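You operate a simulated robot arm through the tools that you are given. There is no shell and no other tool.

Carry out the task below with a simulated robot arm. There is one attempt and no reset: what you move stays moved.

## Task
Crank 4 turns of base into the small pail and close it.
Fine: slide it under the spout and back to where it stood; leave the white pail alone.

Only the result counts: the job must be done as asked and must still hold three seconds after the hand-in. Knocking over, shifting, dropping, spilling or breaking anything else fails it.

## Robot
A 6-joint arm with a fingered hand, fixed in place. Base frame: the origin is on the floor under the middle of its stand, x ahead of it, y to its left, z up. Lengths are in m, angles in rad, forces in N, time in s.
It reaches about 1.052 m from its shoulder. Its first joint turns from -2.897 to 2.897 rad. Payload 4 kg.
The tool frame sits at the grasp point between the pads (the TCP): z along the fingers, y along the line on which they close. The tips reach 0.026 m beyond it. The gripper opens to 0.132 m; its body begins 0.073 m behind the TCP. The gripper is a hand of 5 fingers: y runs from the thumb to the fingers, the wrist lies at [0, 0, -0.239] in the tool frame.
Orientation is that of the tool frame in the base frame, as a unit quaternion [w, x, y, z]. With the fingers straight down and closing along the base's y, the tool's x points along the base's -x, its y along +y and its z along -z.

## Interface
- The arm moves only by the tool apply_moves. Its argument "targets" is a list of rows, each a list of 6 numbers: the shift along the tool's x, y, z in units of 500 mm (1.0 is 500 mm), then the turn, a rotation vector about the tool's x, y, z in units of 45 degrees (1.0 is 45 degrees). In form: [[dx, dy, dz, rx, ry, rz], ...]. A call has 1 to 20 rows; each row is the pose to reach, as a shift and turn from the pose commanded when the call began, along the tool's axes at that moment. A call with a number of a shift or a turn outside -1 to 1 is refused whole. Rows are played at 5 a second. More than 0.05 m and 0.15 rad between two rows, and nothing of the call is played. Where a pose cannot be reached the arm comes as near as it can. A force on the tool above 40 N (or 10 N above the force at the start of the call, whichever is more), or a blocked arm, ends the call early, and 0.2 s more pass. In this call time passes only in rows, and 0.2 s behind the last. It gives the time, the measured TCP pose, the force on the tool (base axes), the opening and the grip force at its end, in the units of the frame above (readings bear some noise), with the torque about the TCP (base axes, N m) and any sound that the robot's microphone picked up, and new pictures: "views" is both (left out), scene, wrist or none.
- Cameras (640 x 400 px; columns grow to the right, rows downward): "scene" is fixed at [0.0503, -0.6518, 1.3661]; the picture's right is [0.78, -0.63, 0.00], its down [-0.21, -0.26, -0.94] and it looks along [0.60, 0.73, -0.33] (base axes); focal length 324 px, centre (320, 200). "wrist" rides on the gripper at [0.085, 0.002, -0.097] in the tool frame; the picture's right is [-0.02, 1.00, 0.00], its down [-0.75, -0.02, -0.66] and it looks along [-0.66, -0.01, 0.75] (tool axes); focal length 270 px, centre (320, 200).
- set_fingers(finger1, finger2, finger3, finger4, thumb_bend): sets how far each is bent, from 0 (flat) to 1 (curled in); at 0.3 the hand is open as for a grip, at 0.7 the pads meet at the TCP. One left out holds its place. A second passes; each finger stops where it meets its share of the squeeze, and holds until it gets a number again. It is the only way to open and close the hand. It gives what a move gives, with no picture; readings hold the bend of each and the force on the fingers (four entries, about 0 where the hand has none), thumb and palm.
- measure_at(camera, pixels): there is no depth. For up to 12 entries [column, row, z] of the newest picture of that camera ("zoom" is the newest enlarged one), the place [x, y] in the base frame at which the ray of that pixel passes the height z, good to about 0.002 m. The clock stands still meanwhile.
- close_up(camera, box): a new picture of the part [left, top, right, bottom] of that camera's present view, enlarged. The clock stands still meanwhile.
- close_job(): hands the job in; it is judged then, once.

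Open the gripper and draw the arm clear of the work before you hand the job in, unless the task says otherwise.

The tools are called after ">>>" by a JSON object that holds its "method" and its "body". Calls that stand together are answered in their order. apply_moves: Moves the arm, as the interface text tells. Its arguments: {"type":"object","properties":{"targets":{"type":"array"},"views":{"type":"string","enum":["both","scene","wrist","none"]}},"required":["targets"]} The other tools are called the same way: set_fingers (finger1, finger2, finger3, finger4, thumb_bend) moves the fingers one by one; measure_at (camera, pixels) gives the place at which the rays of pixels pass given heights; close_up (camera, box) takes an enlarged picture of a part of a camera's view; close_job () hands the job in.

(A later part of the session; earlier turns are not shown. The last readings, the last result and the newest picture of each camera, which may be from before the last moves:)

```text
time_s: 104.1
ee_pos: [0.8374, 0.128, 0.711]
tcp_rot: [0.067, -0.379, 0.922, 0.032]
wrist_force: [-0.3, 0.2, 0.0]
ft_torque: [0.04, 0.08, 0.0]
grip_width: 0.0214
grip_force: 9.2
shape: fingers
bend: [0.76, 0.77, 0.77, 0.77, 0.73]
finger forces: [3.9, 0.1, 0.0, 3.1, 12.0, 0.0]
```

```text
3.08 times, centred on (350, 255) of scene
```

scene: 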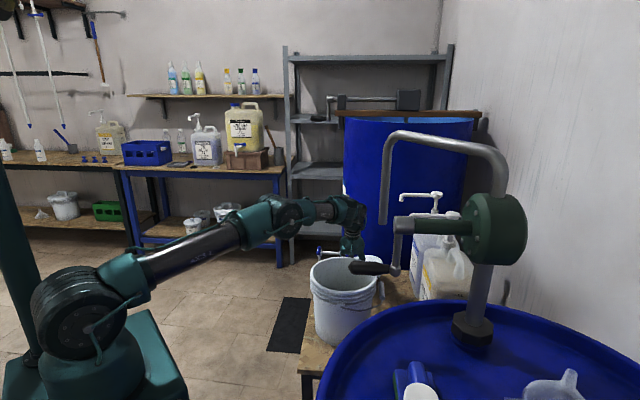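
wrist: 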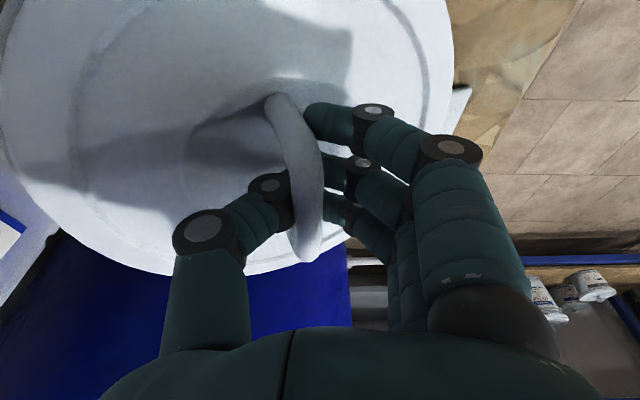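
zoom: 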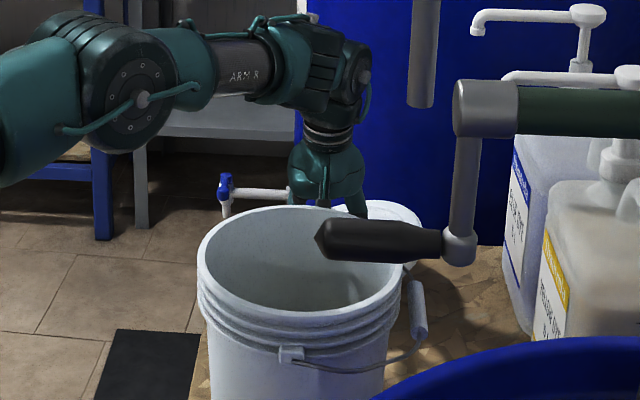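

The lid is off the table, though it seems tilted, with the thumb side up. I'll lift further, straight up, to inspect it clear of everything.

>>> {"method": "apply_moves", "body": {"targets": [[-0.0085, 0, -0.0595, 0, 0, 0], [-0.017, 0, -0.119, 0, 0, 0], [-0.0255, 0, -0.178, 0, 0, 0], [-0.034, 0, -0.238, 0, 0, 0], [-0.0425, 0, -0.297, 0, 0, 0]], "views": "both"}}

>>> {"method": "close_up", "body": {"camera": "scene", "box": [290, 170, 430, 320]}}

>>> {"method": "close_up", "body": {"camera": "wrist", "box": [60, 20, 500, 290]}}

```text
time_s: 105.3
ee_pos: [0.8331, 0.1201, 0.8588]
tcp_rot: [0.066, -0.379, 0.922, 0.032]
wrist_force: [-0.2, 1.0, -1.0]
ft_torque: [0.03, 0.03, 0.03]
grip_width: 0.0205
grip_force: 2.2
shape: fingers
bend: [0.77, 0.77, 0.77, 0.77, 0.73]
finger forces: [1.1, 0.0, 0.0, 1.0, 1.8, 0.1]
out of reach, approached as far as the arm can: row 5
```

scene: 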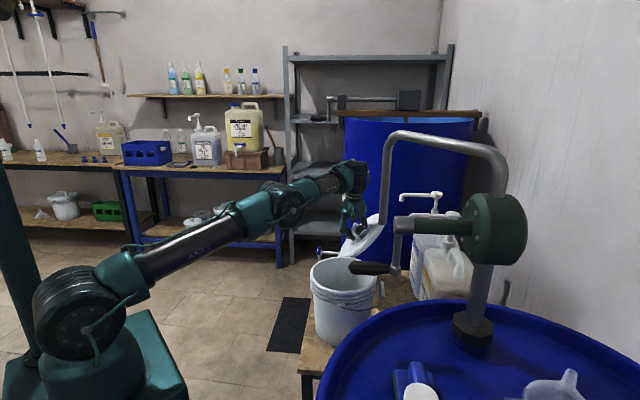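
wrist: 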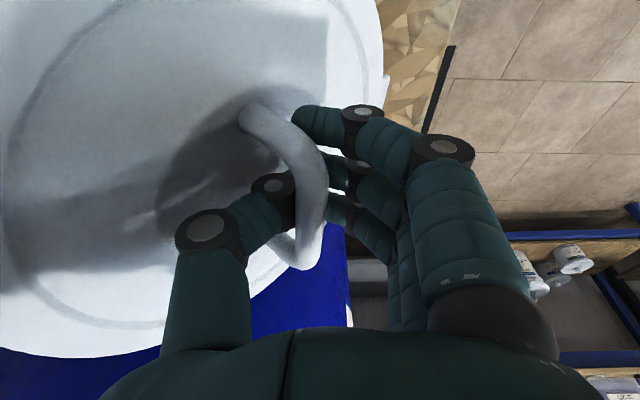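

```text
2.67 times, centred on (360, 245) of scene
```

zoom: 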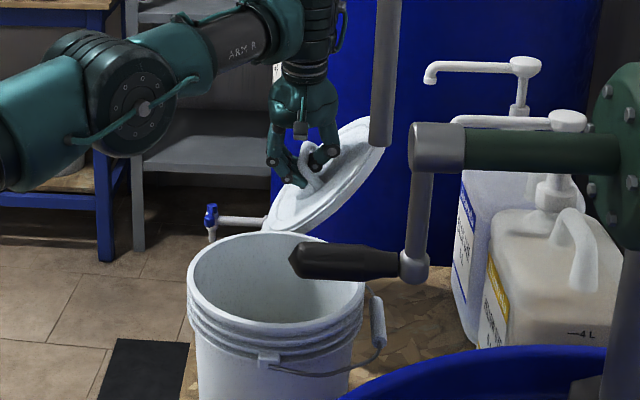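

```text
1.45 times, centred on (280, 155) of wrist
```

zoom: 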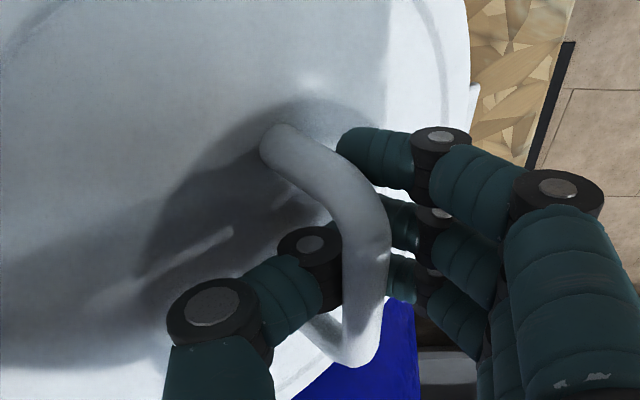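

The lid has rotated about its bar to roughly 45°, and the grip force has fallen to 2 N. I won't carry it like this. I'll lower it back to its spot on the table, let it lie flat, and re-grip with even finger and thumb bends.

>>> {"method": "apply_moves", "body": {"targets": [[0.0085, 0, 0.0595, 0, 0, 0], [0.017, 0, 0.119, 0, 0, 0], [0.0255, 0, 0.178, 0, 0, 0], [0.034, 0, 0.238, 0, 0, 0], [0.039, 0, 0.273, 0, 0, 0]], "views": "both"}}

>>> {"method": "close_up", "body": {"camera": "scene", "box": [290, 170, 430, 320]}}

>>> {"method": "close_up", "body": {"camera": "wrist", "box": [60, 20, 500, 290]}}

```text
time_s: 106.5
ee_pos: [0.8372, 0.1193, 0.722]
tcp_rot: [0.065, -0.379, 0.923, 0.034]
wrist_force: [-1.0, 0.3, -1.0]
ft_torque: [-0.02, 0.07, 0.02]
grip_width: 0.0204
grip_force: 2.4
shape: fingers
bend: [0.78, 0.77, 0.77, 0.78, 0.73]
finger forces: [1.0, 0.1, 0.0, 0.9, 2.0, 0.0]
out of reach, approached as far as the arm can: row 5
```

scene: 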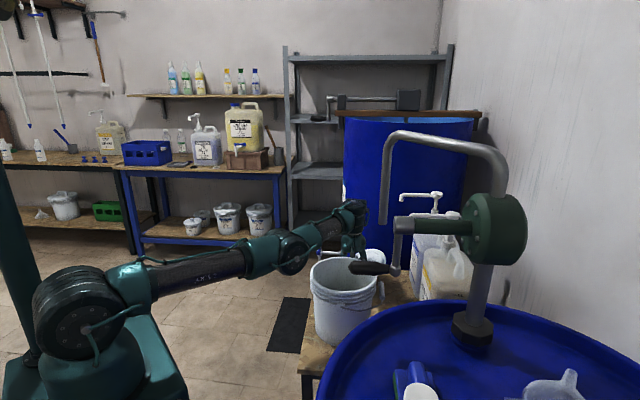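
wrist: 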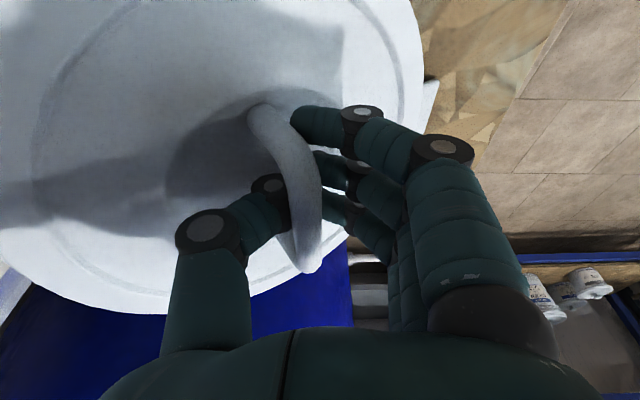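

```text
2.67 times, centred on (360, 245) of scene
```

zoom: 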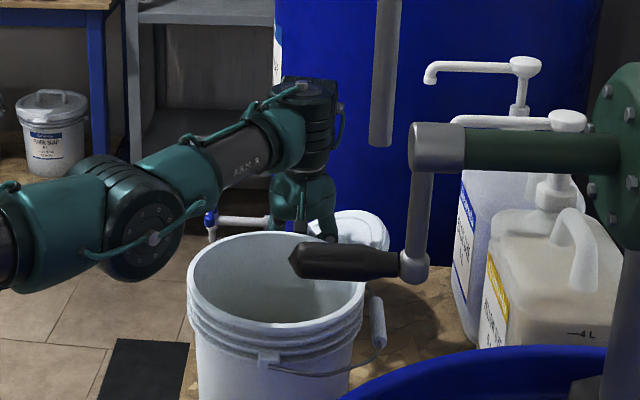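

```text
1.45 times, centred on (280, 155) of wrist
```

zoom: 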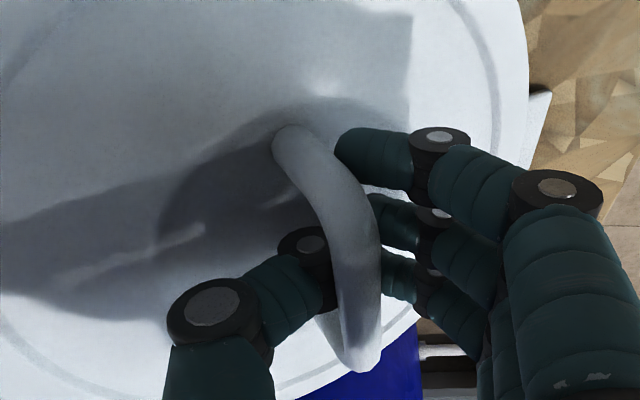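

The lid's low edge is resting on the table and it's flattening out as I come down. I'll lower the remaining distance in small steps.

>>> {"method": "apply_moves", "body": {"targets": [[0.005, 0.002, 0.02, 0, 0, 0], [0.008, 0.003, 0.04, 0, 0, 0], [0.0105, 0.003, 0.058, 0, 0, 0]], "views": "both"}}

>>> {"method": "close_up", "body": {"camera": "wrist", "box": [60, 20, 500, 290]}}

```text
time_s: 107.3
ee_pos: [0.839, 0.1218, 0.6933]
tcp_rot: [0.066, -0.379, 0.922, 0.034]
wrist_force: [1.9, -0.9, 6.3]
ft_torque: [0.32, 0.49, -0.01]
grip_width: 0.0199
grip_force: 31.9
shape: fingers
bend: [0.78, 0.77, 0.77, 0.78, 0.75]
finger forces: [2.2, 0.0, 0.0, 2.1, 59.8, 0.1]
out of reach, approached as far as the arm can: row 2, 3
```

scene: 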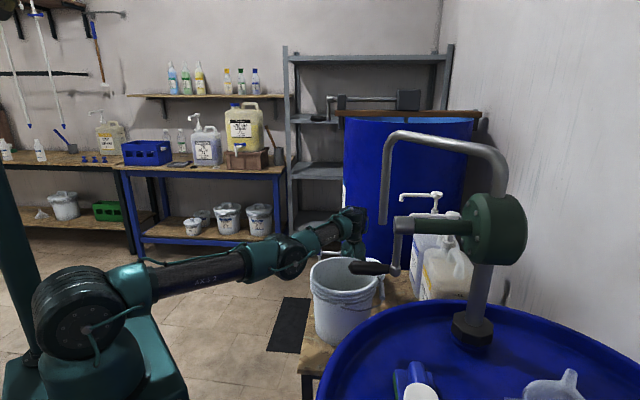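
wrist: 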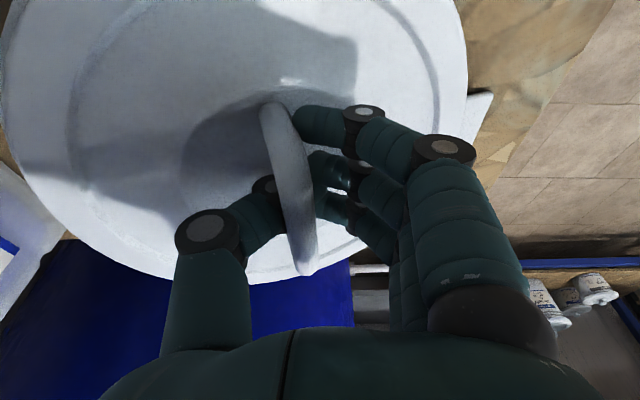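

```text
1.45 times, centred on (280, 155) of wrist
```

zoom: 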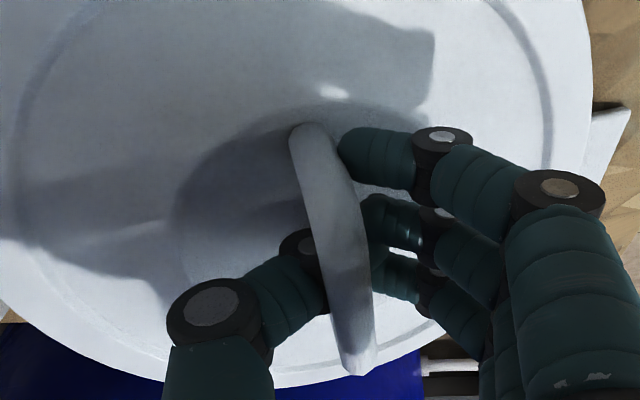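

The thumb tip is pressing on the lid (60 N), so I'll raise 5 mm to unload and then open the fingers so the lid lies flat.

>>> {"method": "apply_moves", "body": {"targets": [[-0.0015, 0, -0.01, 0, 0, 0]], "views": "none"}}

>>> {"method": "set_fingers", "body": {"finger1": 0.72, "finger2": 0.72, "finger3": 0.72, "finger4": 0.72, "thumb_bend": 0.68}}

>>> {"method": "close_up", "body": {"camera": "wrist", "box": [60, 20, 500, 290]}}

```text
time_s: 107.7
ee_pos: [0.8403, 0.1191, 0.6975]
tcp_rot: [0.065, -0.379, 0.923, 0.033]
wrist_force: [0.0, 0.7, 1.0]
ft_torque: [0.27, 0.35, 0.03]
grip_width: 0.0199
grip_force: 25.1
shape: fingers
bend: [0.78, 0.77, 0.77, 0.78, 0.75]
finger forces: [2.1, 0.0, 0.0, 2.1, 45.9, 0.0]
```

```text
time_s: 108.7
ee_pos: [0.8399, 0.1196, 0.6978]
tcp_rot: [0.066, -0.379, 0.922, 0.034]
wrist_force: [1.8, -1.6, 7.6]
ft_torque: [0.35, 0.43, -0.03]
grip_width: 0.0199
grip_force: 25.2
shape: fingers
bend: [0.73, 0.72, 0.72, 0.72, 0.73]
finger forces: [3.2, 0.0, 0.0, 0.0, 47.2, 0.0]
```

```text
1.45 times, centred on (280, 155) of wrist
```

zoom: 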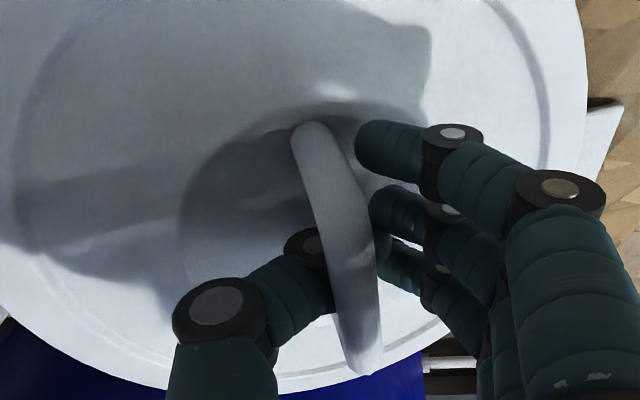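

The thumb is wedged against the raised side of the lid. I'll open the fingers first, then raise a little to free the thumb.

>>> {"method": "set_fingers", "body": {"finger1": 0.5, "finger2": 0.5, "finger3": 0.5, "finger4": 0.5, "thumb_bend": 0.72}}

>>> {"method": "close_up", "body": {"camera": "wrist", "box": [60, 20, 500, 290]}}

>>> {"method": "close_up", "body": {"camera": "scene", "box": [290, 190, 410, 300]}}

```text
time_s: 109.7
ee_pos: [0.84, 0.1194, 0.6969]
tcp_rot: [0.066, -0.379, 0.922, 0.032]
wrist_force: [-1.6, 0.5, 0.2]
ft_torque: [0.12, 0.21, 0.04]
grip_width: 0.0415
grip_force: 11.0
shape: fingers
bend: [0.5, 0.5, 0.5, 0.5, 0.75]
finger forces: [0.1, 0.0, 0.0, 0.1, 22.4, 0.0]
```

```text
1.45 times, centred on (280, 155) of wrist
```

zoom: 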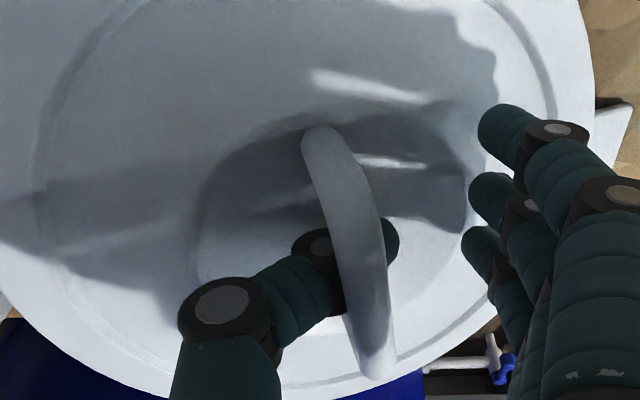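

```text
3.64 times, centred on (350, 245) of scene
```

zoom: 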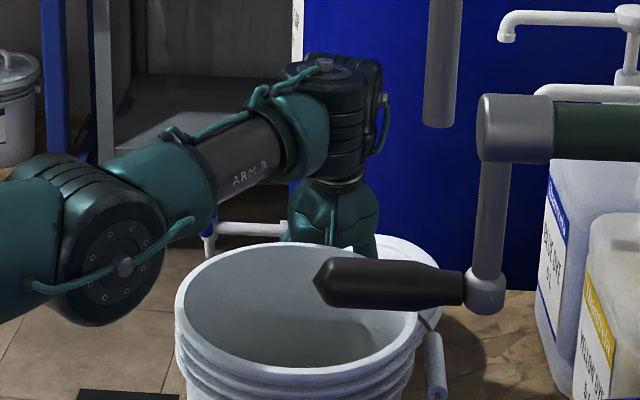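

The thumb is hooked under the bar, with its tip showing at (385,240) in zoom. I'll raise the hand by 6 mm to relieve the wedge and see how the lid sits.

>>> {"method": "apply_moves", "body": {"targets": [[-0.0017, 0, -0.012, 0, 0, 0]], "views": "none"}}

>>> {"method": "close_up", "body": {"camera": "wrist", "box": [60, 20, 500, 290]}}

```text
time_s: 110.1
ee_pos: [0.8403, 0.1193, 0.7037]
tcp_rot: [0.066, -0.379, 0.923, 0.033]
wrist_force: [-1.0, 0.9, 0.2]
ft_torque: [0.1, 0.08, -0.02]
grip_width: 0.0416
grip_force: 7.3
shape: fingers
bend: [0.5, 0.5, 0.5, 0.5, 0.74]
finger forces: [0.1, 0.0, 0.0, 0.0, 14.3, 0.0]
```

```text
1.45 times, centred on (280, 155) of wrist
```

zoom: 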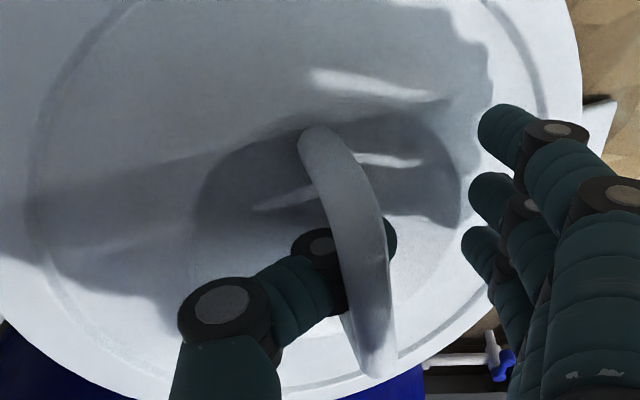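

The lid is held only by the thumb inside the arch, with its edge on the table. I'll ease the thumb open so the lid settles flat; it's only a centimetre or two up.

>>> {"method": "set_fingers", "body": {"thumb_bend": 0.62}}

>>> {"method": "close_up", "body": {"camera": "wrist", "box": [60, 20, 500, 290]}}

```text
time_s: 111.1
ee_pos: [0.8404, 0.1194, 0.7032]
tcp_rot: [0.066, -0.378, 0.923, 0.031]
wrist_force: [-0.9, 0.3, 3.3]
ft_torque: [0.31, 0.36, -0.05]
grip_width: 0.0461
grip_force: 19.0
shape: fingers
bend: [0.5, 0.5, 0.5, 0.5, 0.67]
finger forces: [0.0, 0.0, 0.0, 0.1, 37.4, 0.0]
```

```text
1.45 times, centred on (280, 155) of wrist
```

zoom: 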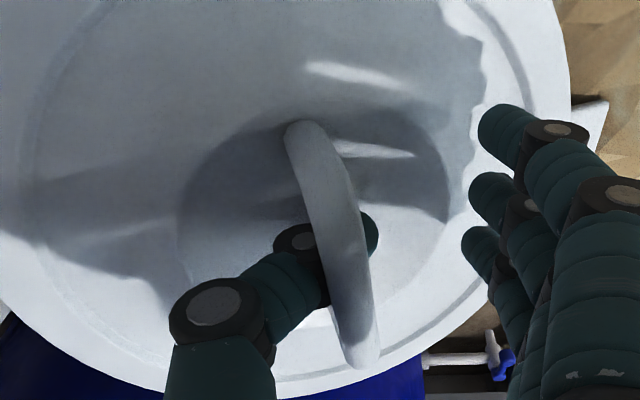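

The thumb is jammed in the arch because it's trying to open against the lid. I'll relax it to its present bend, open the other fingers wide, and then withdraw along the thumb's own direction (tool -y and up).

>>> {"method": "set_fingers", "body": {"finger1": 0.3, "finger2": 0.3, "finger3": 0.3, "finger4": 0.3, "thumb_bend": 0.71}}

>>> {"method": "close_up", "body": {"camera": "wrist", "box": [60, 20, 500, 290]}}

>>> {"method": "close_up", "body": {"camera": "scene", "box": [320, 210, 400, 290]}}

```text
time_s: 112.1
ee_pos: [0.8406, 0.1191, 0.7025]
tcp_rot: [0.066, -0.379, 0.923, 0.033]
wrist_force: [0.5, -0.5, 0.8]
ft_torque: [0.1, 0.1, 0.01]
grip_width: 0.0719
grip_force: 10.0
shape: fingers
bend: [0.3, 0.3, 0.3, 0.3, 0.73]
finger forces: [0.0, 0.0, 0.1, 0.0, 20.3, 0.1]
```

```text
1.45 times, centred on (280, 155) of wrist
```

zoom: 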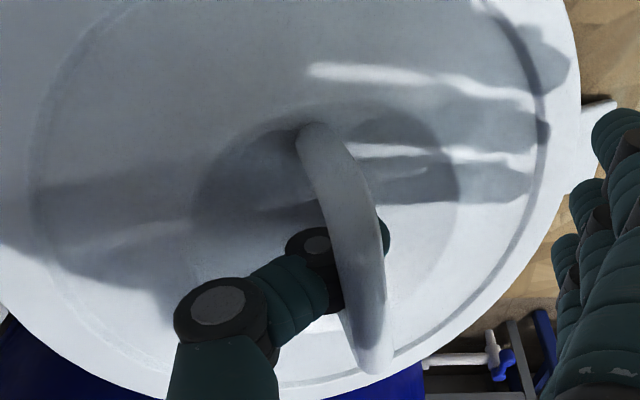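

```text
5.00 times, centred on (360, 250) of scene
```

zoom: 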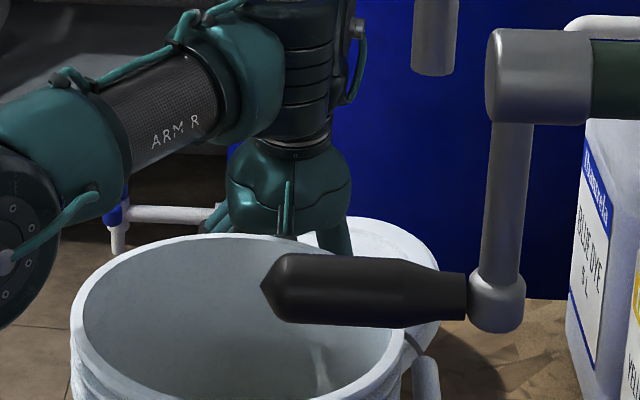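

The lid is now hooked on the thumb under the middle of its bar. I'll ease the thumb to 0.75 so it just hooks without wedging, then lift slightly to see whether the lid hangs level.

>>> {"method": "set_fingers", "body": {"thumb_bend": 0.76}}

>>> {"method": "close_up", "body": {"camera": "wrist", "box": [60, 20, 500, 290]}}

```text
time_s: 113.1
ee_pos: [0.8401, 0.1198, 0.7034]
tcp_rot: [0.066, -0.378, 0.923, 0.031]
wrist_force: [0.3, -0.8, 0.2]
ft_torque: [-0.01, -0.04, 0.0]
grip_width: 0.0673
grip_force: 0.0
shape: fingers
bend: [0.3, 0.3, 0.3, 0.3, 0.76]
finger forces: [0.0, 0.0, 0.1, 0.1, 0.0, 0.0]
```

```text
1.45 times, centred on (280, 155) of wrist
```

zoom: 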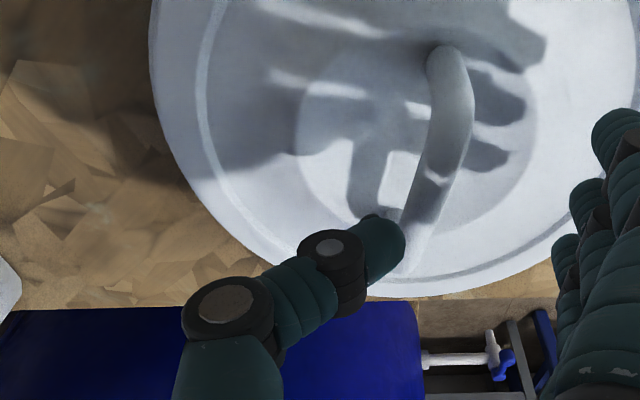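

The thumb slipped out and the lid is lying flat on the table again, a little closer to the robot. I'll raise the hand and measure its new position.

>>> {"method": "apply_moves", "body": {"targets": [[-0.0085, 0.005, -0.0595, 0, 0, 0], [-0.017, 0.01, -0.119, 0, 0, 0], [-0.02, 0.02, -0.178, 0, 0, 0], [-0.02, 0.03, -0.236, 0, 0, 0]], "views": "both"}}

>>> {"method": "close_up", "body": {"camera": "wrist", "box": [200, 0, 500, 190]}}

>>> {"method": "close_up", "body": {"camera": "scene", "box": [290, 190, 420, 340]}}

```text
time_s: 114.1
ee_pos: [0.8235, 0.1241, 0.822]
tcp_rot: [0.066, -0.379, 0.923, 0.033]
wrist_force: [1.0, -0.1, -1.1]
ft_torque: [0.0, 0.0, 0.01]
grip_width: 0.0672
grip_force: 0.1
shape: fingers
bend: [0.3, 0.3, 0.3, 0.3, 0.76]
finger forces: [0.1, 0.0, 0.0, 0.0, 0.0, 0.0]
```

scene: 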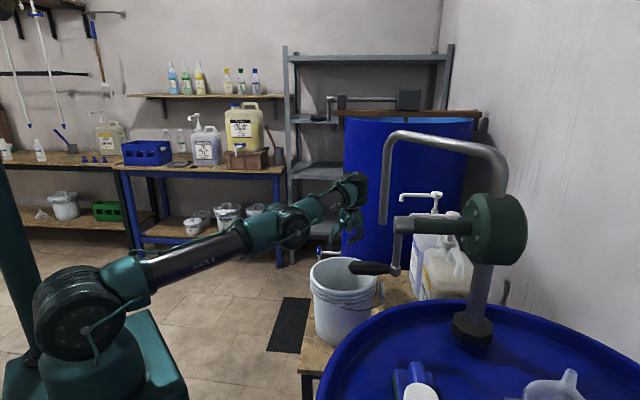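
wrist: 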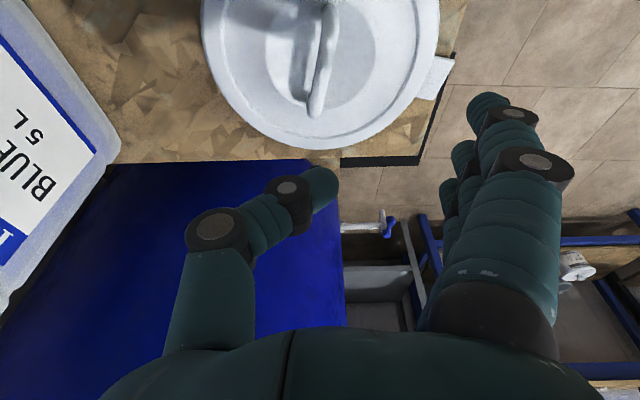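

```text
2.11 times, centred on (350, 95) of wrist
```

zoom: 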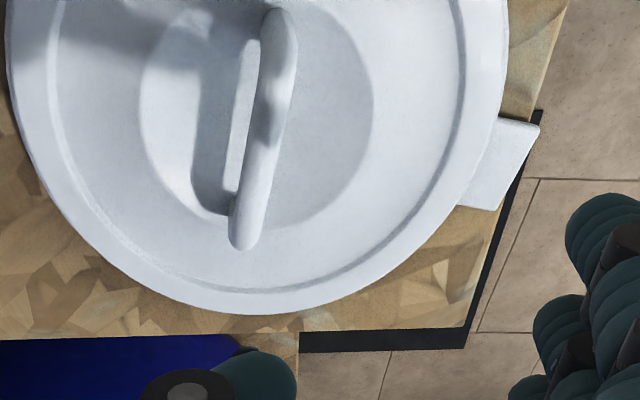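

```text
2.67 times, centred on (355, 265) of scene
```

zoom: 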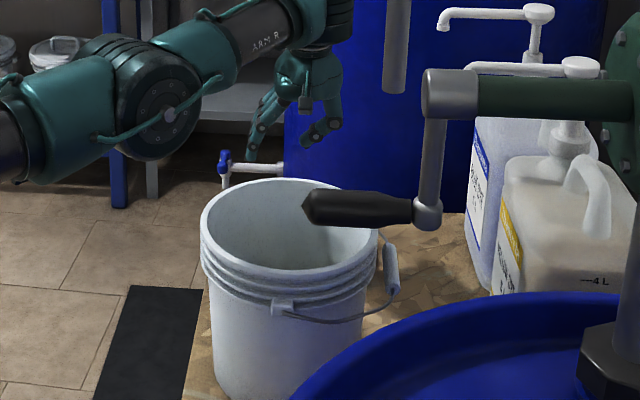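

The lid lies flat. I'll measure the bar ends (z about 0.666) and lid outline.

>>> {"method": "measure_at", "body": {"camera": "zoom", "pixels": [[280, 18, 0.666], [243, 240, 0.666], [262, 130, 0.666], [8, 95, 0.63], [508, 60, 0.63], [255, 314, 0.62], [520, 160, 0.62], [229, 215, 0.64], [470, 320, 0.6]]}}

```text
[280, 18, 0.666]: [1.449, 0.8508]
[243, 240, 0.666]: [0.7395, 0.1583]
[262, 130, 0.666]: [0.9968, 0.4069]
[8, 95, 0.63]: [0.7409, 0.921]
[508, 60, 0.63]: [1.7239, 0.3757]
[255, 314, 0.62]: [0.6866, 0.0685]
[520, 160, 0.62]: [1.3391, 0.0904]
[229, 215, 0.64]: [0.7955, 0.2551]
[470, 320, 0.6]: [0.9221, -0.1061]
```

That used the scene zoom by mistake; I'll measure again with the wrist picture's own pixels.

>>> {"method": "measure_at", "body": {"camera": "wrist", "pixels": [[331, 8.7, 0.666], [313.5, 114, 0.666], [322.5, 61.8, 0.666], [202.1, 45.2, 0.63], [439.1, 28.6, 0.63], [319.2, 149, 0.62], [444.8, 76, 0.62], [421, 152, 0.6], [322.5, 61.8, 0.65]]}}

```text
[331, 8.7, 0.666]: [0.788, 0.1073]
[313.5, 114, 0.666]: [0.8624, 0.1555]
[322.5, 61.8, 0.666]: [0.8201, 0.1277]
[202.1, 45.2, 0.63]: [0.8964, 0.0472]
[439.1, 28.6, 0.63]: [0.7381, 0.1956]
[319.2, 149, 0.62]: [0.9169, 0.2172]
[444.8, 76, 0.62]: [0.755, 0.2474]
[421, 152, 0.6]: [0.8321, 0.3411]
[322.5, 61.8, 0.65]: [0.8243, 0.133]
```

The bar is centred at about (0.823,0.130) and now runs at about 33°. I'll curl finger 1 out of the way, set the others to a moderate opening, and turn and pitch the hand to match the bar with less arm extension.

>>> {"method": "set_fingers", "body": {"finger1": 1.0, "finger2": 0.5, "finger3": 0.5, "finger4": 0.5, "thumb_bend": 0.5}}

>>> {"method": "apply_moves", "body": {"targets": [[0, 0.003, 0.02, 0, -0.05, 0.086], [0, 0.006, 0.04, 0, -0.1, 0.172], [0, 0.0085, 0.061, 0, -0.156, 0.258]], "views": "both"}}

>>> {"method": "close_up", "body": {"camera": "wrist", "box": [160, 20, 480, 220]}}

```text
time_s: 115.1
ee_pos: [0.8239, 0.1238, 0.8228]
tcp_rot: [0.066, -0.379, 0.923, 0.031]
wrist_force: [1.1, -0.9, 0.2]
ft_torque: [0.0, 0.01, 0.01]
grip_width: 0.0526
grip_force: 0.0
shape: fingers
bend: [1.0, 0.5, 0.5, 0.5, 0.5]
finger forces: [0.0, 0.0, 0.0, 0.1, 0.0, 0.1]
```

```text
time_s: 115.9
ee_pos: [0.8452, 0.1313, 0.7982]
tcp_rot: [0.115, -0.281, 0.951, 0.064]
wrist_force: [-1.0, 0.3, 1.2]
ft_torque: [0.03, 0.01, 0.01]
grip_width: 0.0524
grip_force: 0.0
shape: fingers
bend: [1.0, 0.5, 0.5, 0.5, 0.5]
finger forces: [0.0, 0.0, 0.0, 0.0, 0.0, 0.0]
out of reach, approached as far as the arm can: row 2, 3
```

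scene: 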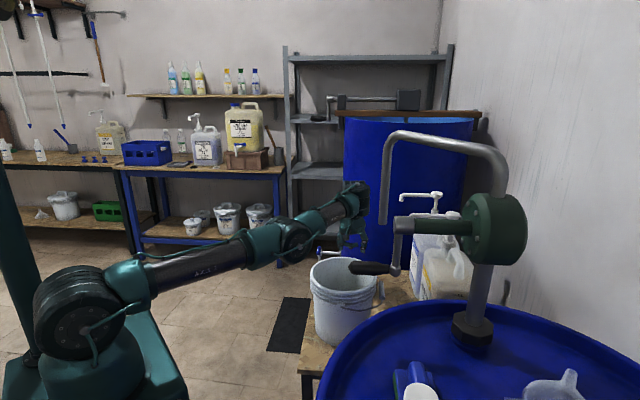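
wrist: 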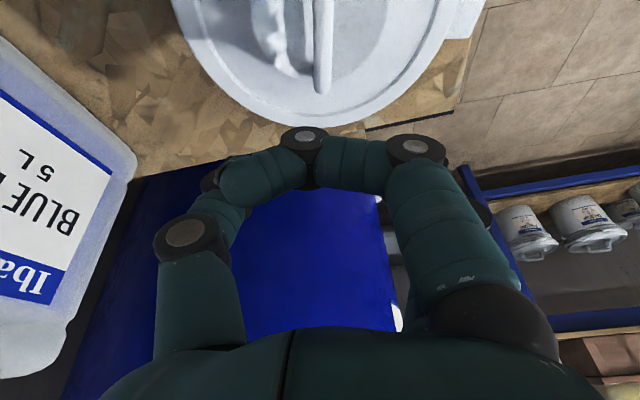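

```text
2.00 times, centred on (320, 120) of wrist
```

zoom: 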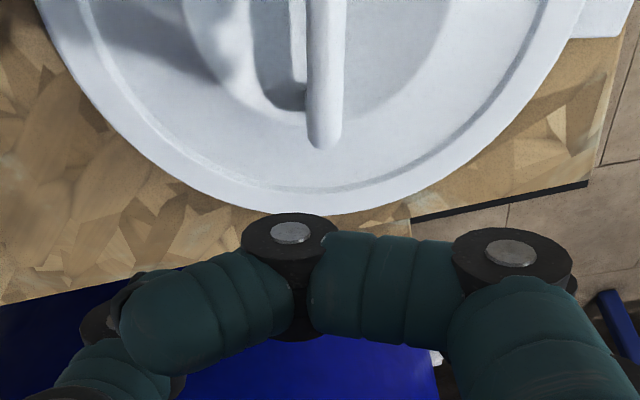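

The last pose put the arm onto a nearly straight, elbow-low posture with little room to move. I'll pull the hand up and inwards to recover a better arm posture before trying the lid again.

>>> {"method": "apply_moves", "body": {"targets": [[0.037, 0.0212, -0.0637, 0, 0.05, 0], [0.074, 0.0424, -0.1273, 0, 0.1, 0], [0.111, 0.0636, -0.191, 0, 0.156, 0]], "views": "both"}}

```text
time_s: 116.7
ee_pos: [0.7714, 0.1105, 0.8776]
tcp_rot: [0.06, -0.285, 0.956, 0.045]
wrist_force: [0.7, 0.1, 0.0]
ft_torque: [0.01, 0.02, 0.02]
grip_width: 0.0521
grip_force: 0.0
shape: fingers
bend: [1.0, 0.5, 0.5, 0.5, 0.5]
finger forces: [0.0, 0.0, 0.0, 0.0, 0.0, 0.0]
out of reach, approached as far as the arm can: row 3
```

scene: 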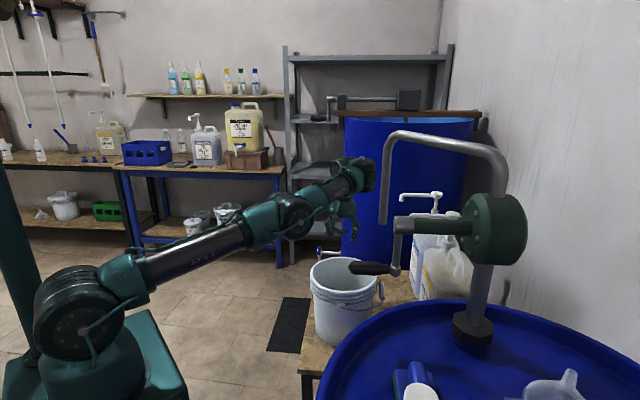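
wrist: 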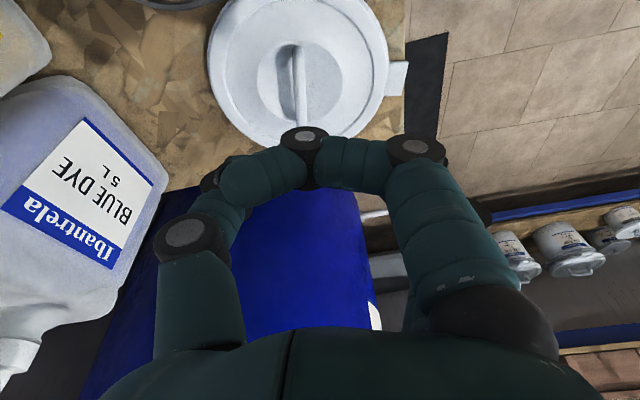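

The elbow has ended up on the low side of the straight line. To bring it back up I'll stretch the arm gently outwards past its reach and up, then draw it back in.

>>> {"method": "apply_moves", "body": {"targets": [[-0.06, 0, -0.01, 0, 0.05, 0], [-0.12, 0, -0.02, 0, 0.1, 0], [-0.18, 0, -0.04, 0, 0.15, 0], [-0.2, 0, -0.08, 0, 0.18, 0], [-0.2, 0, -0.14, 0, 0.18, 0]], "views": "scene"}}

```text
time_s: 117.9
ee_pos: [0.7685, 0.1365, 0.9392]
tcp_rot: [-0.008, -0.286, 0.958, 0.024]
wrist_force: [-1.4, -0.2, -1.7]
ft_torque: [-0.02, -0.02, 0.03]
grip_width: 0.0527
grip_force: 0.1
shape: fingers
bend: [1.0, 0.5, 0.5, 0.5, 0.5]
finger forces: [0.0, 0.0, 0.1, 0.1, 0.0, 0.1]
out of reach, approached as far as the arm can: row 2, 3, 4, 5
```

scene: 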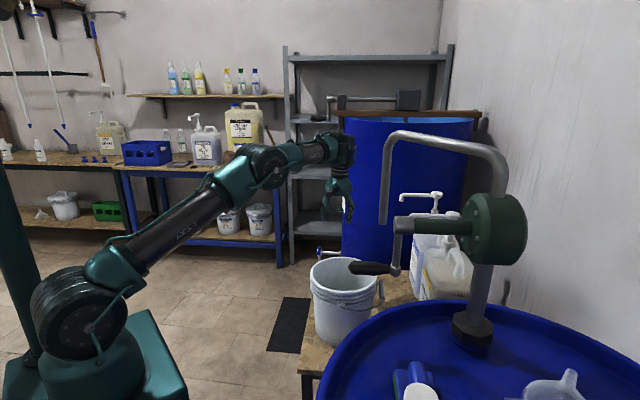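

The elbow is up again. Now I'll approach the bar at (0.823,0.130) with heading 33° and a 14° pitch, which keeps the arm well inside its reach, stopping at z 0.78.

>>> {"method": "apply_moves", "body": {"targets": [[0, 0, 0, 0.0324, -0.1566, -0.0012], [0, 0, 0.03, 0.0648, -0.3133, -0.0024], [-0.02, -0.02, 0.1, 0.0648, -0.3133, -0.0024], [-0.042, -0.043, 0.17, 0.0648, -0.3133, -0.0024], [-0.063, -0.065, 0.24, 0.0648, -0.3133, -0.0024], [-0.0846, -0.0866, 0.3144, 0.0648, -0.3133, -0.0024]], "views": "both"}}

```text
time_s: 119.3
ee_pos: [0.8258, 0.1315, 0.7811]
tcp_rot: [0.119, -0.282, 0.951, 0.034]
wrist_force: [0.1, -0.3, 0.5]
ft_torque: [-0.01, 0.0, 0.0]
grip_width: 0.0524
grip_force: 0.0
shape: fingers
bend: [1.0, 0.5, 0.5, 0.5, 0.5]
finger forces: [0.0, 0.0, 0.1, 0.1, 0.1, 0.0]
```

scene: 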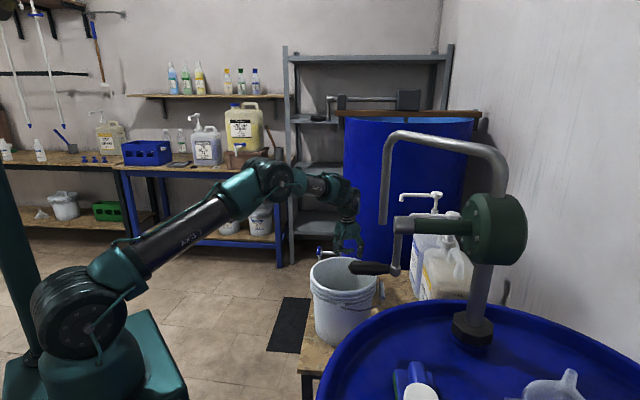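
wrist: 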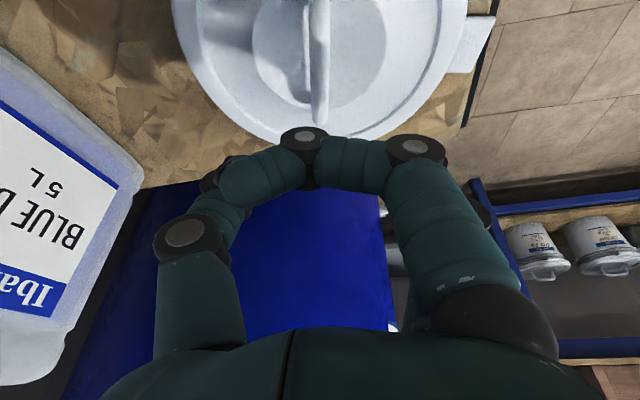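

The pose is good: elbow high, the bar aligned with the tool (column 318). I'll set fingers 2–4 and the thumb to a 47 mm gap and descend to about z 0.70.

>>> {"method": "set_fingers", "body": {"finger2": 0.6, "finger3": 0.6, "finger4": 0.6, "thumb_bend": 0.6}}

>>> {"method": "apply_moves", "body": {"targets": [[0.0133, 0, 0.0523, 0, 0, 0], [0.0265, 0, 0.1045, 0, 0, 0], [0.0398, 0, 0.1568, 0, 0, 0]], "views": "both"}}

>>> {"method": "close_up", "body": {"camera": "wrist", "box": [160, 60, 480, 260]}}

```text
time_s: 120.3
ee_pos: [0.8252, 0.1311, 0.7803]
tcp_rot: [0.117, -0.283, 0.951, 0.035]
wrist_force: [-0.5, -0.1, 0.1]
ft_torque: [-0.01, 0.0, 0.0]
grip_width: 0.048
grip_force: 0.0
shape: fingers
bend: [1.0, 0.6, 0.6, 0.6, 0.6]
finger forces: [0.0, 0.0, 0.1, 0.0, 0.0, 0.0]
```

```text
time_s: 121.1
ee_pos: [0.8256, 0.1318, 0.6993]
tcp_rot: [0.119, -0.282, 0.951, 0.034]
wrist_force: [0.0, -0.5, 0.2]
ft_torque: [0.04, 0.04, 0.01]
grip_width: 0.0482
grip_force: 0.0
shape: fingers
bend: [1.0, 0.6, 0.6, 0.6, 0.6]
finger forces: [0.1, 0.0, 0.0, 0.0, 0.0, 0.1]
```

scene: 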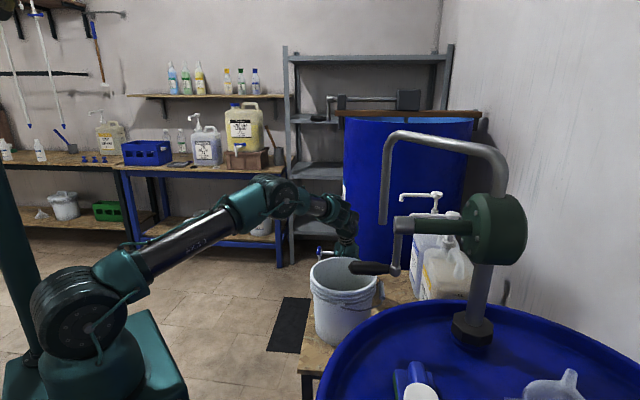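
wrist: 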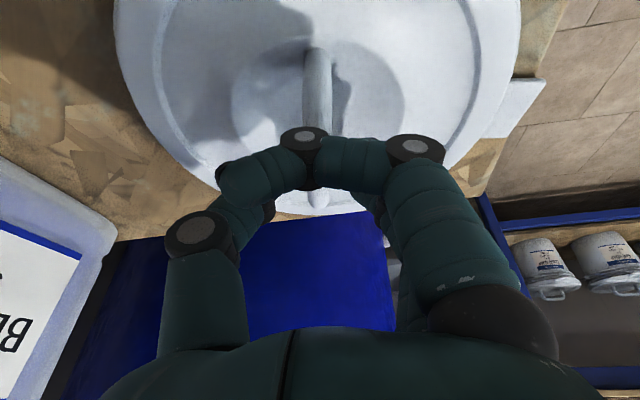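

```text
2.00 times, centred on (320, 160) of wrist
```

zoom: 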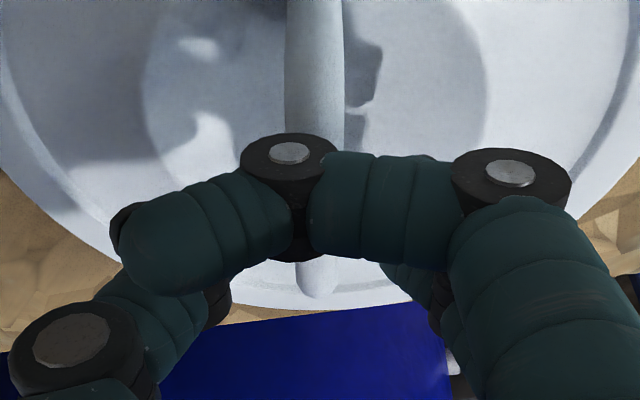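

Finger 1's curled knuckle stays above the bar. I'll go down the last 22 mm in small steps, watching the force.

>>> {"method": "apply_moves", "body": {"targets": [[0.0049, 0, 0.0194, 0, 0, 0], [0.0083, 0, 0.0329, 0, 0, 0], [0.0108, 0, 0.0426, 0, 0, 0]], "views": "wrist"}}

>>> {"method": "close_up", "body": {"camera": "wrist", "box": [160, 60, 480, 260]}}

```text
time_s: 121.9
ee_pos: [0.8246, 0.1325, 0.6765]
tcp_rot: [0.118, -0.283, 0.951, 0.035]
wrist_force: [1.2, 0.1, -0.9]
ft_torque: [0.0, 0.01, 0.01]
grip_width: 0.0477
grip_force: 0.1
shape: fingers
bend: [1.0, 0.6, 0.6, 0.6, 0.6]
finger forces: [0.0, 0.0, 0.0, 0.0, 0.0, 0.1]
```

wrist: 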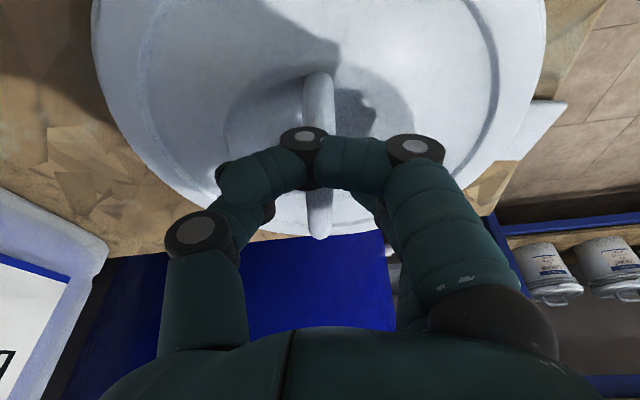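

```text
2.00 times, centred on (320, 160) of wrist
```

zoom: 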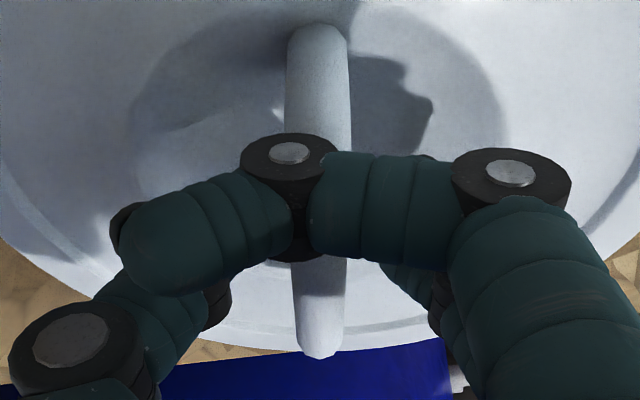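

No contact yet, and the bar is about 7 mm below the TCP. I'll close evenly and lightly this time: 0.66, then 0.70 on both sides.

>>> {"method": "set_fingers", "body": {"finger2": 0.66, "finger3": 0.66, "finger4": 0.66, "thumb_bend": 0.66}}

>>> {"method": "set_fingers", "body": {"finger2": 0.7, "finger3": 0.7, "finger4": 0.7, "thumb_bend": 0.7}}

>>> {"method": "close_up", "body": {"camera": "wrist", "box": [160, 60, 480, 260]}}

```text
time_s: 122.9
ee_pos: [0.8264, 0.1317, 0.6775]
tcp_rot: [0.118, -0.283, 0.951, 0.035]
wrist_force: [1.2, 0.2, -0.5]
ft_torque: [-0.01, 0.0, 0.03]
grip_width: 0.0458
grip_force: 0.1
shape: fingers
bend: [1.0, 0.66, 0.66, 0.66, 0.66]
finger forces: [0.0, 0.0, 0.1, 0.0, 0.1, 0.0]
```

```text
time_s: 123.9
ee_pos: [0.8253, 0.1334, 0.6771]
tcp_rot: [0.117, -0.283, 0.951, 0.035]
wrist_force: [-0.7, 0.5, 0.1]
ft_torque: [-0.01, 0.0, 0.03]
grip_width: 0.0443
grip_force: 0.6
shape: fingers
bend: [1.0, 0.7, 0.7, 0.7, 0.7]
finger forces: [0.0, 0.2, 0.4, 0.0, 0.5, 0.1]
```

```text
2.00 times, centred on (320, 160) of wrist
```

zoom: 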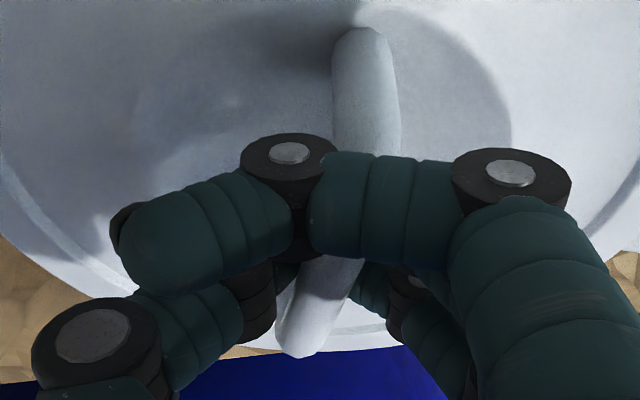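

Contact is light (about 0.5 N), with the bar yawed about 8° in the grip, which is fine. I'll squeeze a bit more, evenly.

>>> {"method": "set_fingers", "body": {"finger2": 0.73, "finger3": 0.73, "finger4": 0.73, "thumb_bend": 0.73}}

>>> {"method": "close_up", "body": {"camera": "wrist", "box": [160, 60, 480, 260]}}

```text
time_s: 124.9
ee_pos: [0.8255, 0.131, 0.6763]
tcp_rot: [0.118, -0.283, 0.951, 0.035]
wrist_force: [-0.6, 1.3, -1.1]
ft_torque: [0.0, -0.02, 0.01]
grip_width: 0.0437
grip_force: 2.9
shape: fingers
bend: [1.0, 0.72, 0.72, 0.73, 0.72]
finger forces: [0.0, 1.3, 1.2, 0.7, 3.1, 0.0]
```

```text
2.00 times, centred on (320, 160) of wrist
```

zoom: 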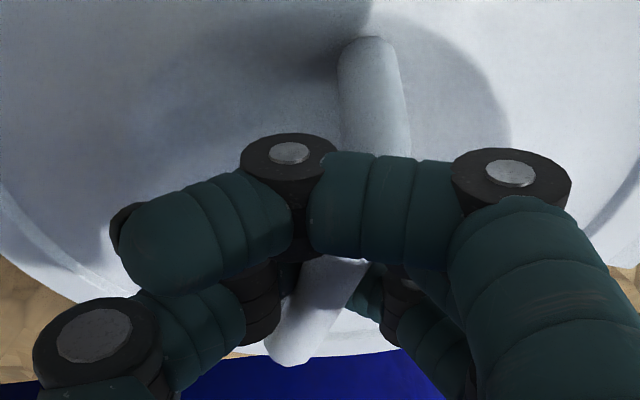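

The grip is balanced, with fingers 1.3/1.2/0.7 N against the thumb's 3.1 N. I'll lift 20 mm slowly and inspect.

>>> {"method": "apply_moves", "body": {"targets": [[-0.0033, 0, -0.013, 0, 0, 0], [-0.0066, 0, -0.026, 0, 0, 0], [-0.0098, 0, -0.0387, 0, 0, 0]], "views": "both"}}

>>> {"method": "close_up", "body": {"camera": "wrist", "box": [80, 20, 520, 290]}}

>>> {"method": "close_up", "body": {"camera": "scene", "box": [310, 200, 410, 300]}}

```text
time_s: 125.7
ee_pos: [0.8247, 0.1318, 0.6975]
tcp_rot: [0.118, -0.284, 0.951, 0.035]
wrist_force: [1.4, -0.2, -1.0]
ft_torque: [0.01, 0.01, -0.01]
grip_width: 0.0437
grip_force: 2.8
shape: fingers
bend: [1.0, 0.72, 0.72, 0.73, 0.72]
finger forces: [0.1, 1.2, 1.1, 0.7, 3.0, 0.0]
```

scene: 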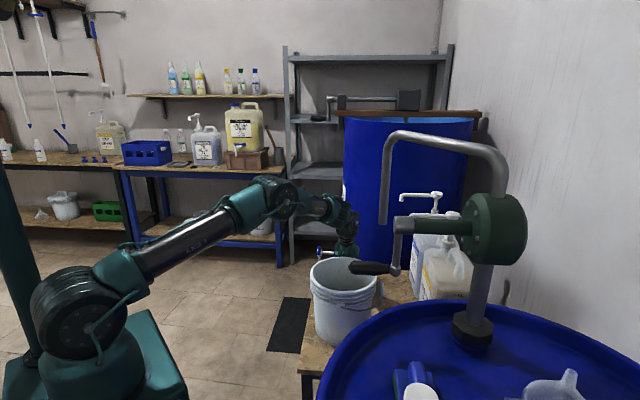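
wrist: 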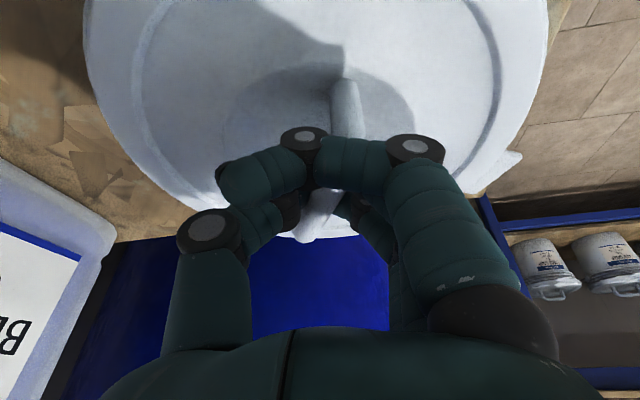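

```text
1.45 times, centred on (300, 155) of wrist
```

zoom: 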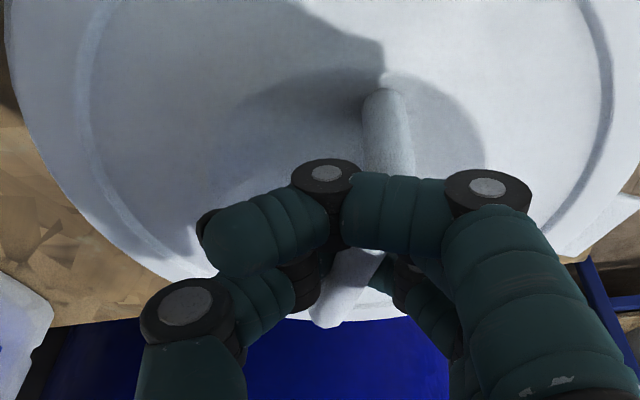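

```text
4.00 times, centred on (360, 250) of scene
```

zoom: 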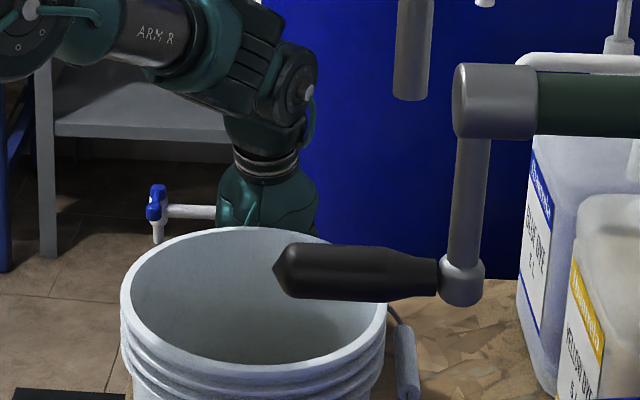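

The lid rose with the hand and keeps its attitude. I'll lift another 60 mm and re-check.

>>> {"method": "apply_moves", "body": {"targets": [[-0.0059, 0, -0.0232, 0, 0, 0], [-0.0118, 0, -0.0464, 0, 0, 0], [-0.0177, 0, -0.0697, 0, 0, 0], [-0.0236, 0, -0.093, 0, 0, 0], [-0.0295, 0, -0.1161, 0, 0, 0]], "views": "both"}}

>>> {"method": "close_up", "body": {"camera": "scene", "box": [310, 190, 410, 300]}}

```text
time_s: 126.9
ee_pos: [0.8269, 0.1322, 0.7556]
tcp_rot: [0.118, -0.283, 0.951, 0.035]
wrist_force: [0.2, 0.2, -0.9]
ft_torque: [-0.02, 0.02, -0.01]
grip_width: 0.0438
grip_force: 3.0
shape: fingers
bend: [1.0, 0.72, 0.72, 0.73, 0.72]
finger forces: [0.1, 1.3, 1.1, 0.8, 2.9, 0.0]
```

scene: 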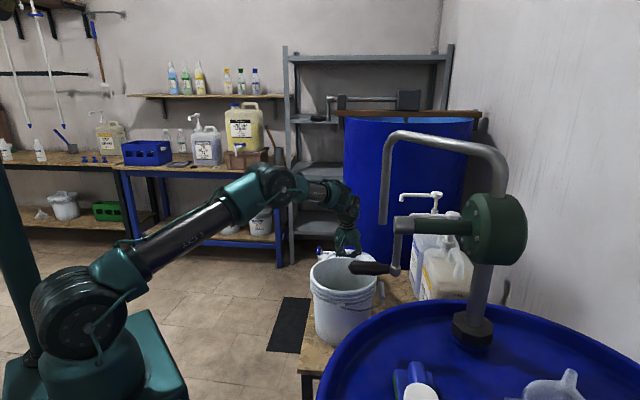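
wrist: 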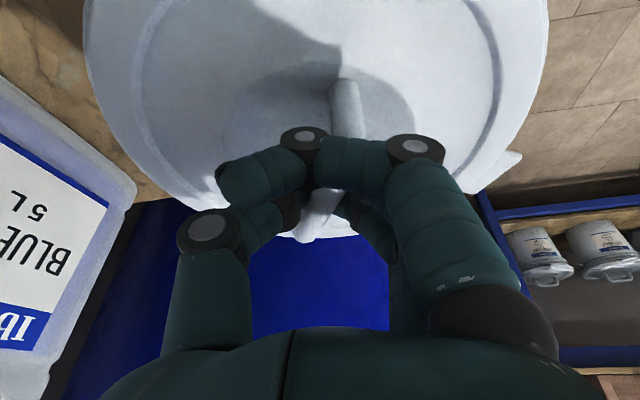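

```text
3.64 times, centred on (360, 245) of scene
```

zoom: 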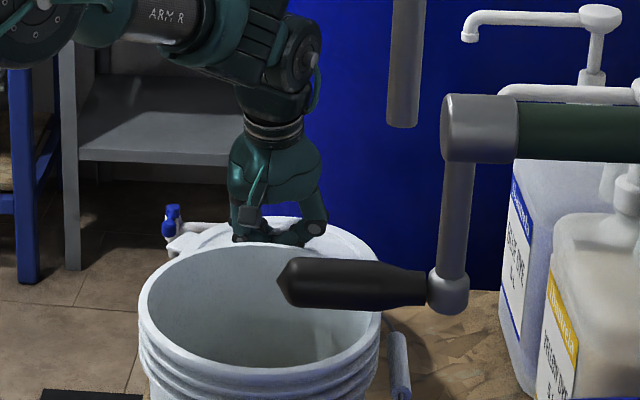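

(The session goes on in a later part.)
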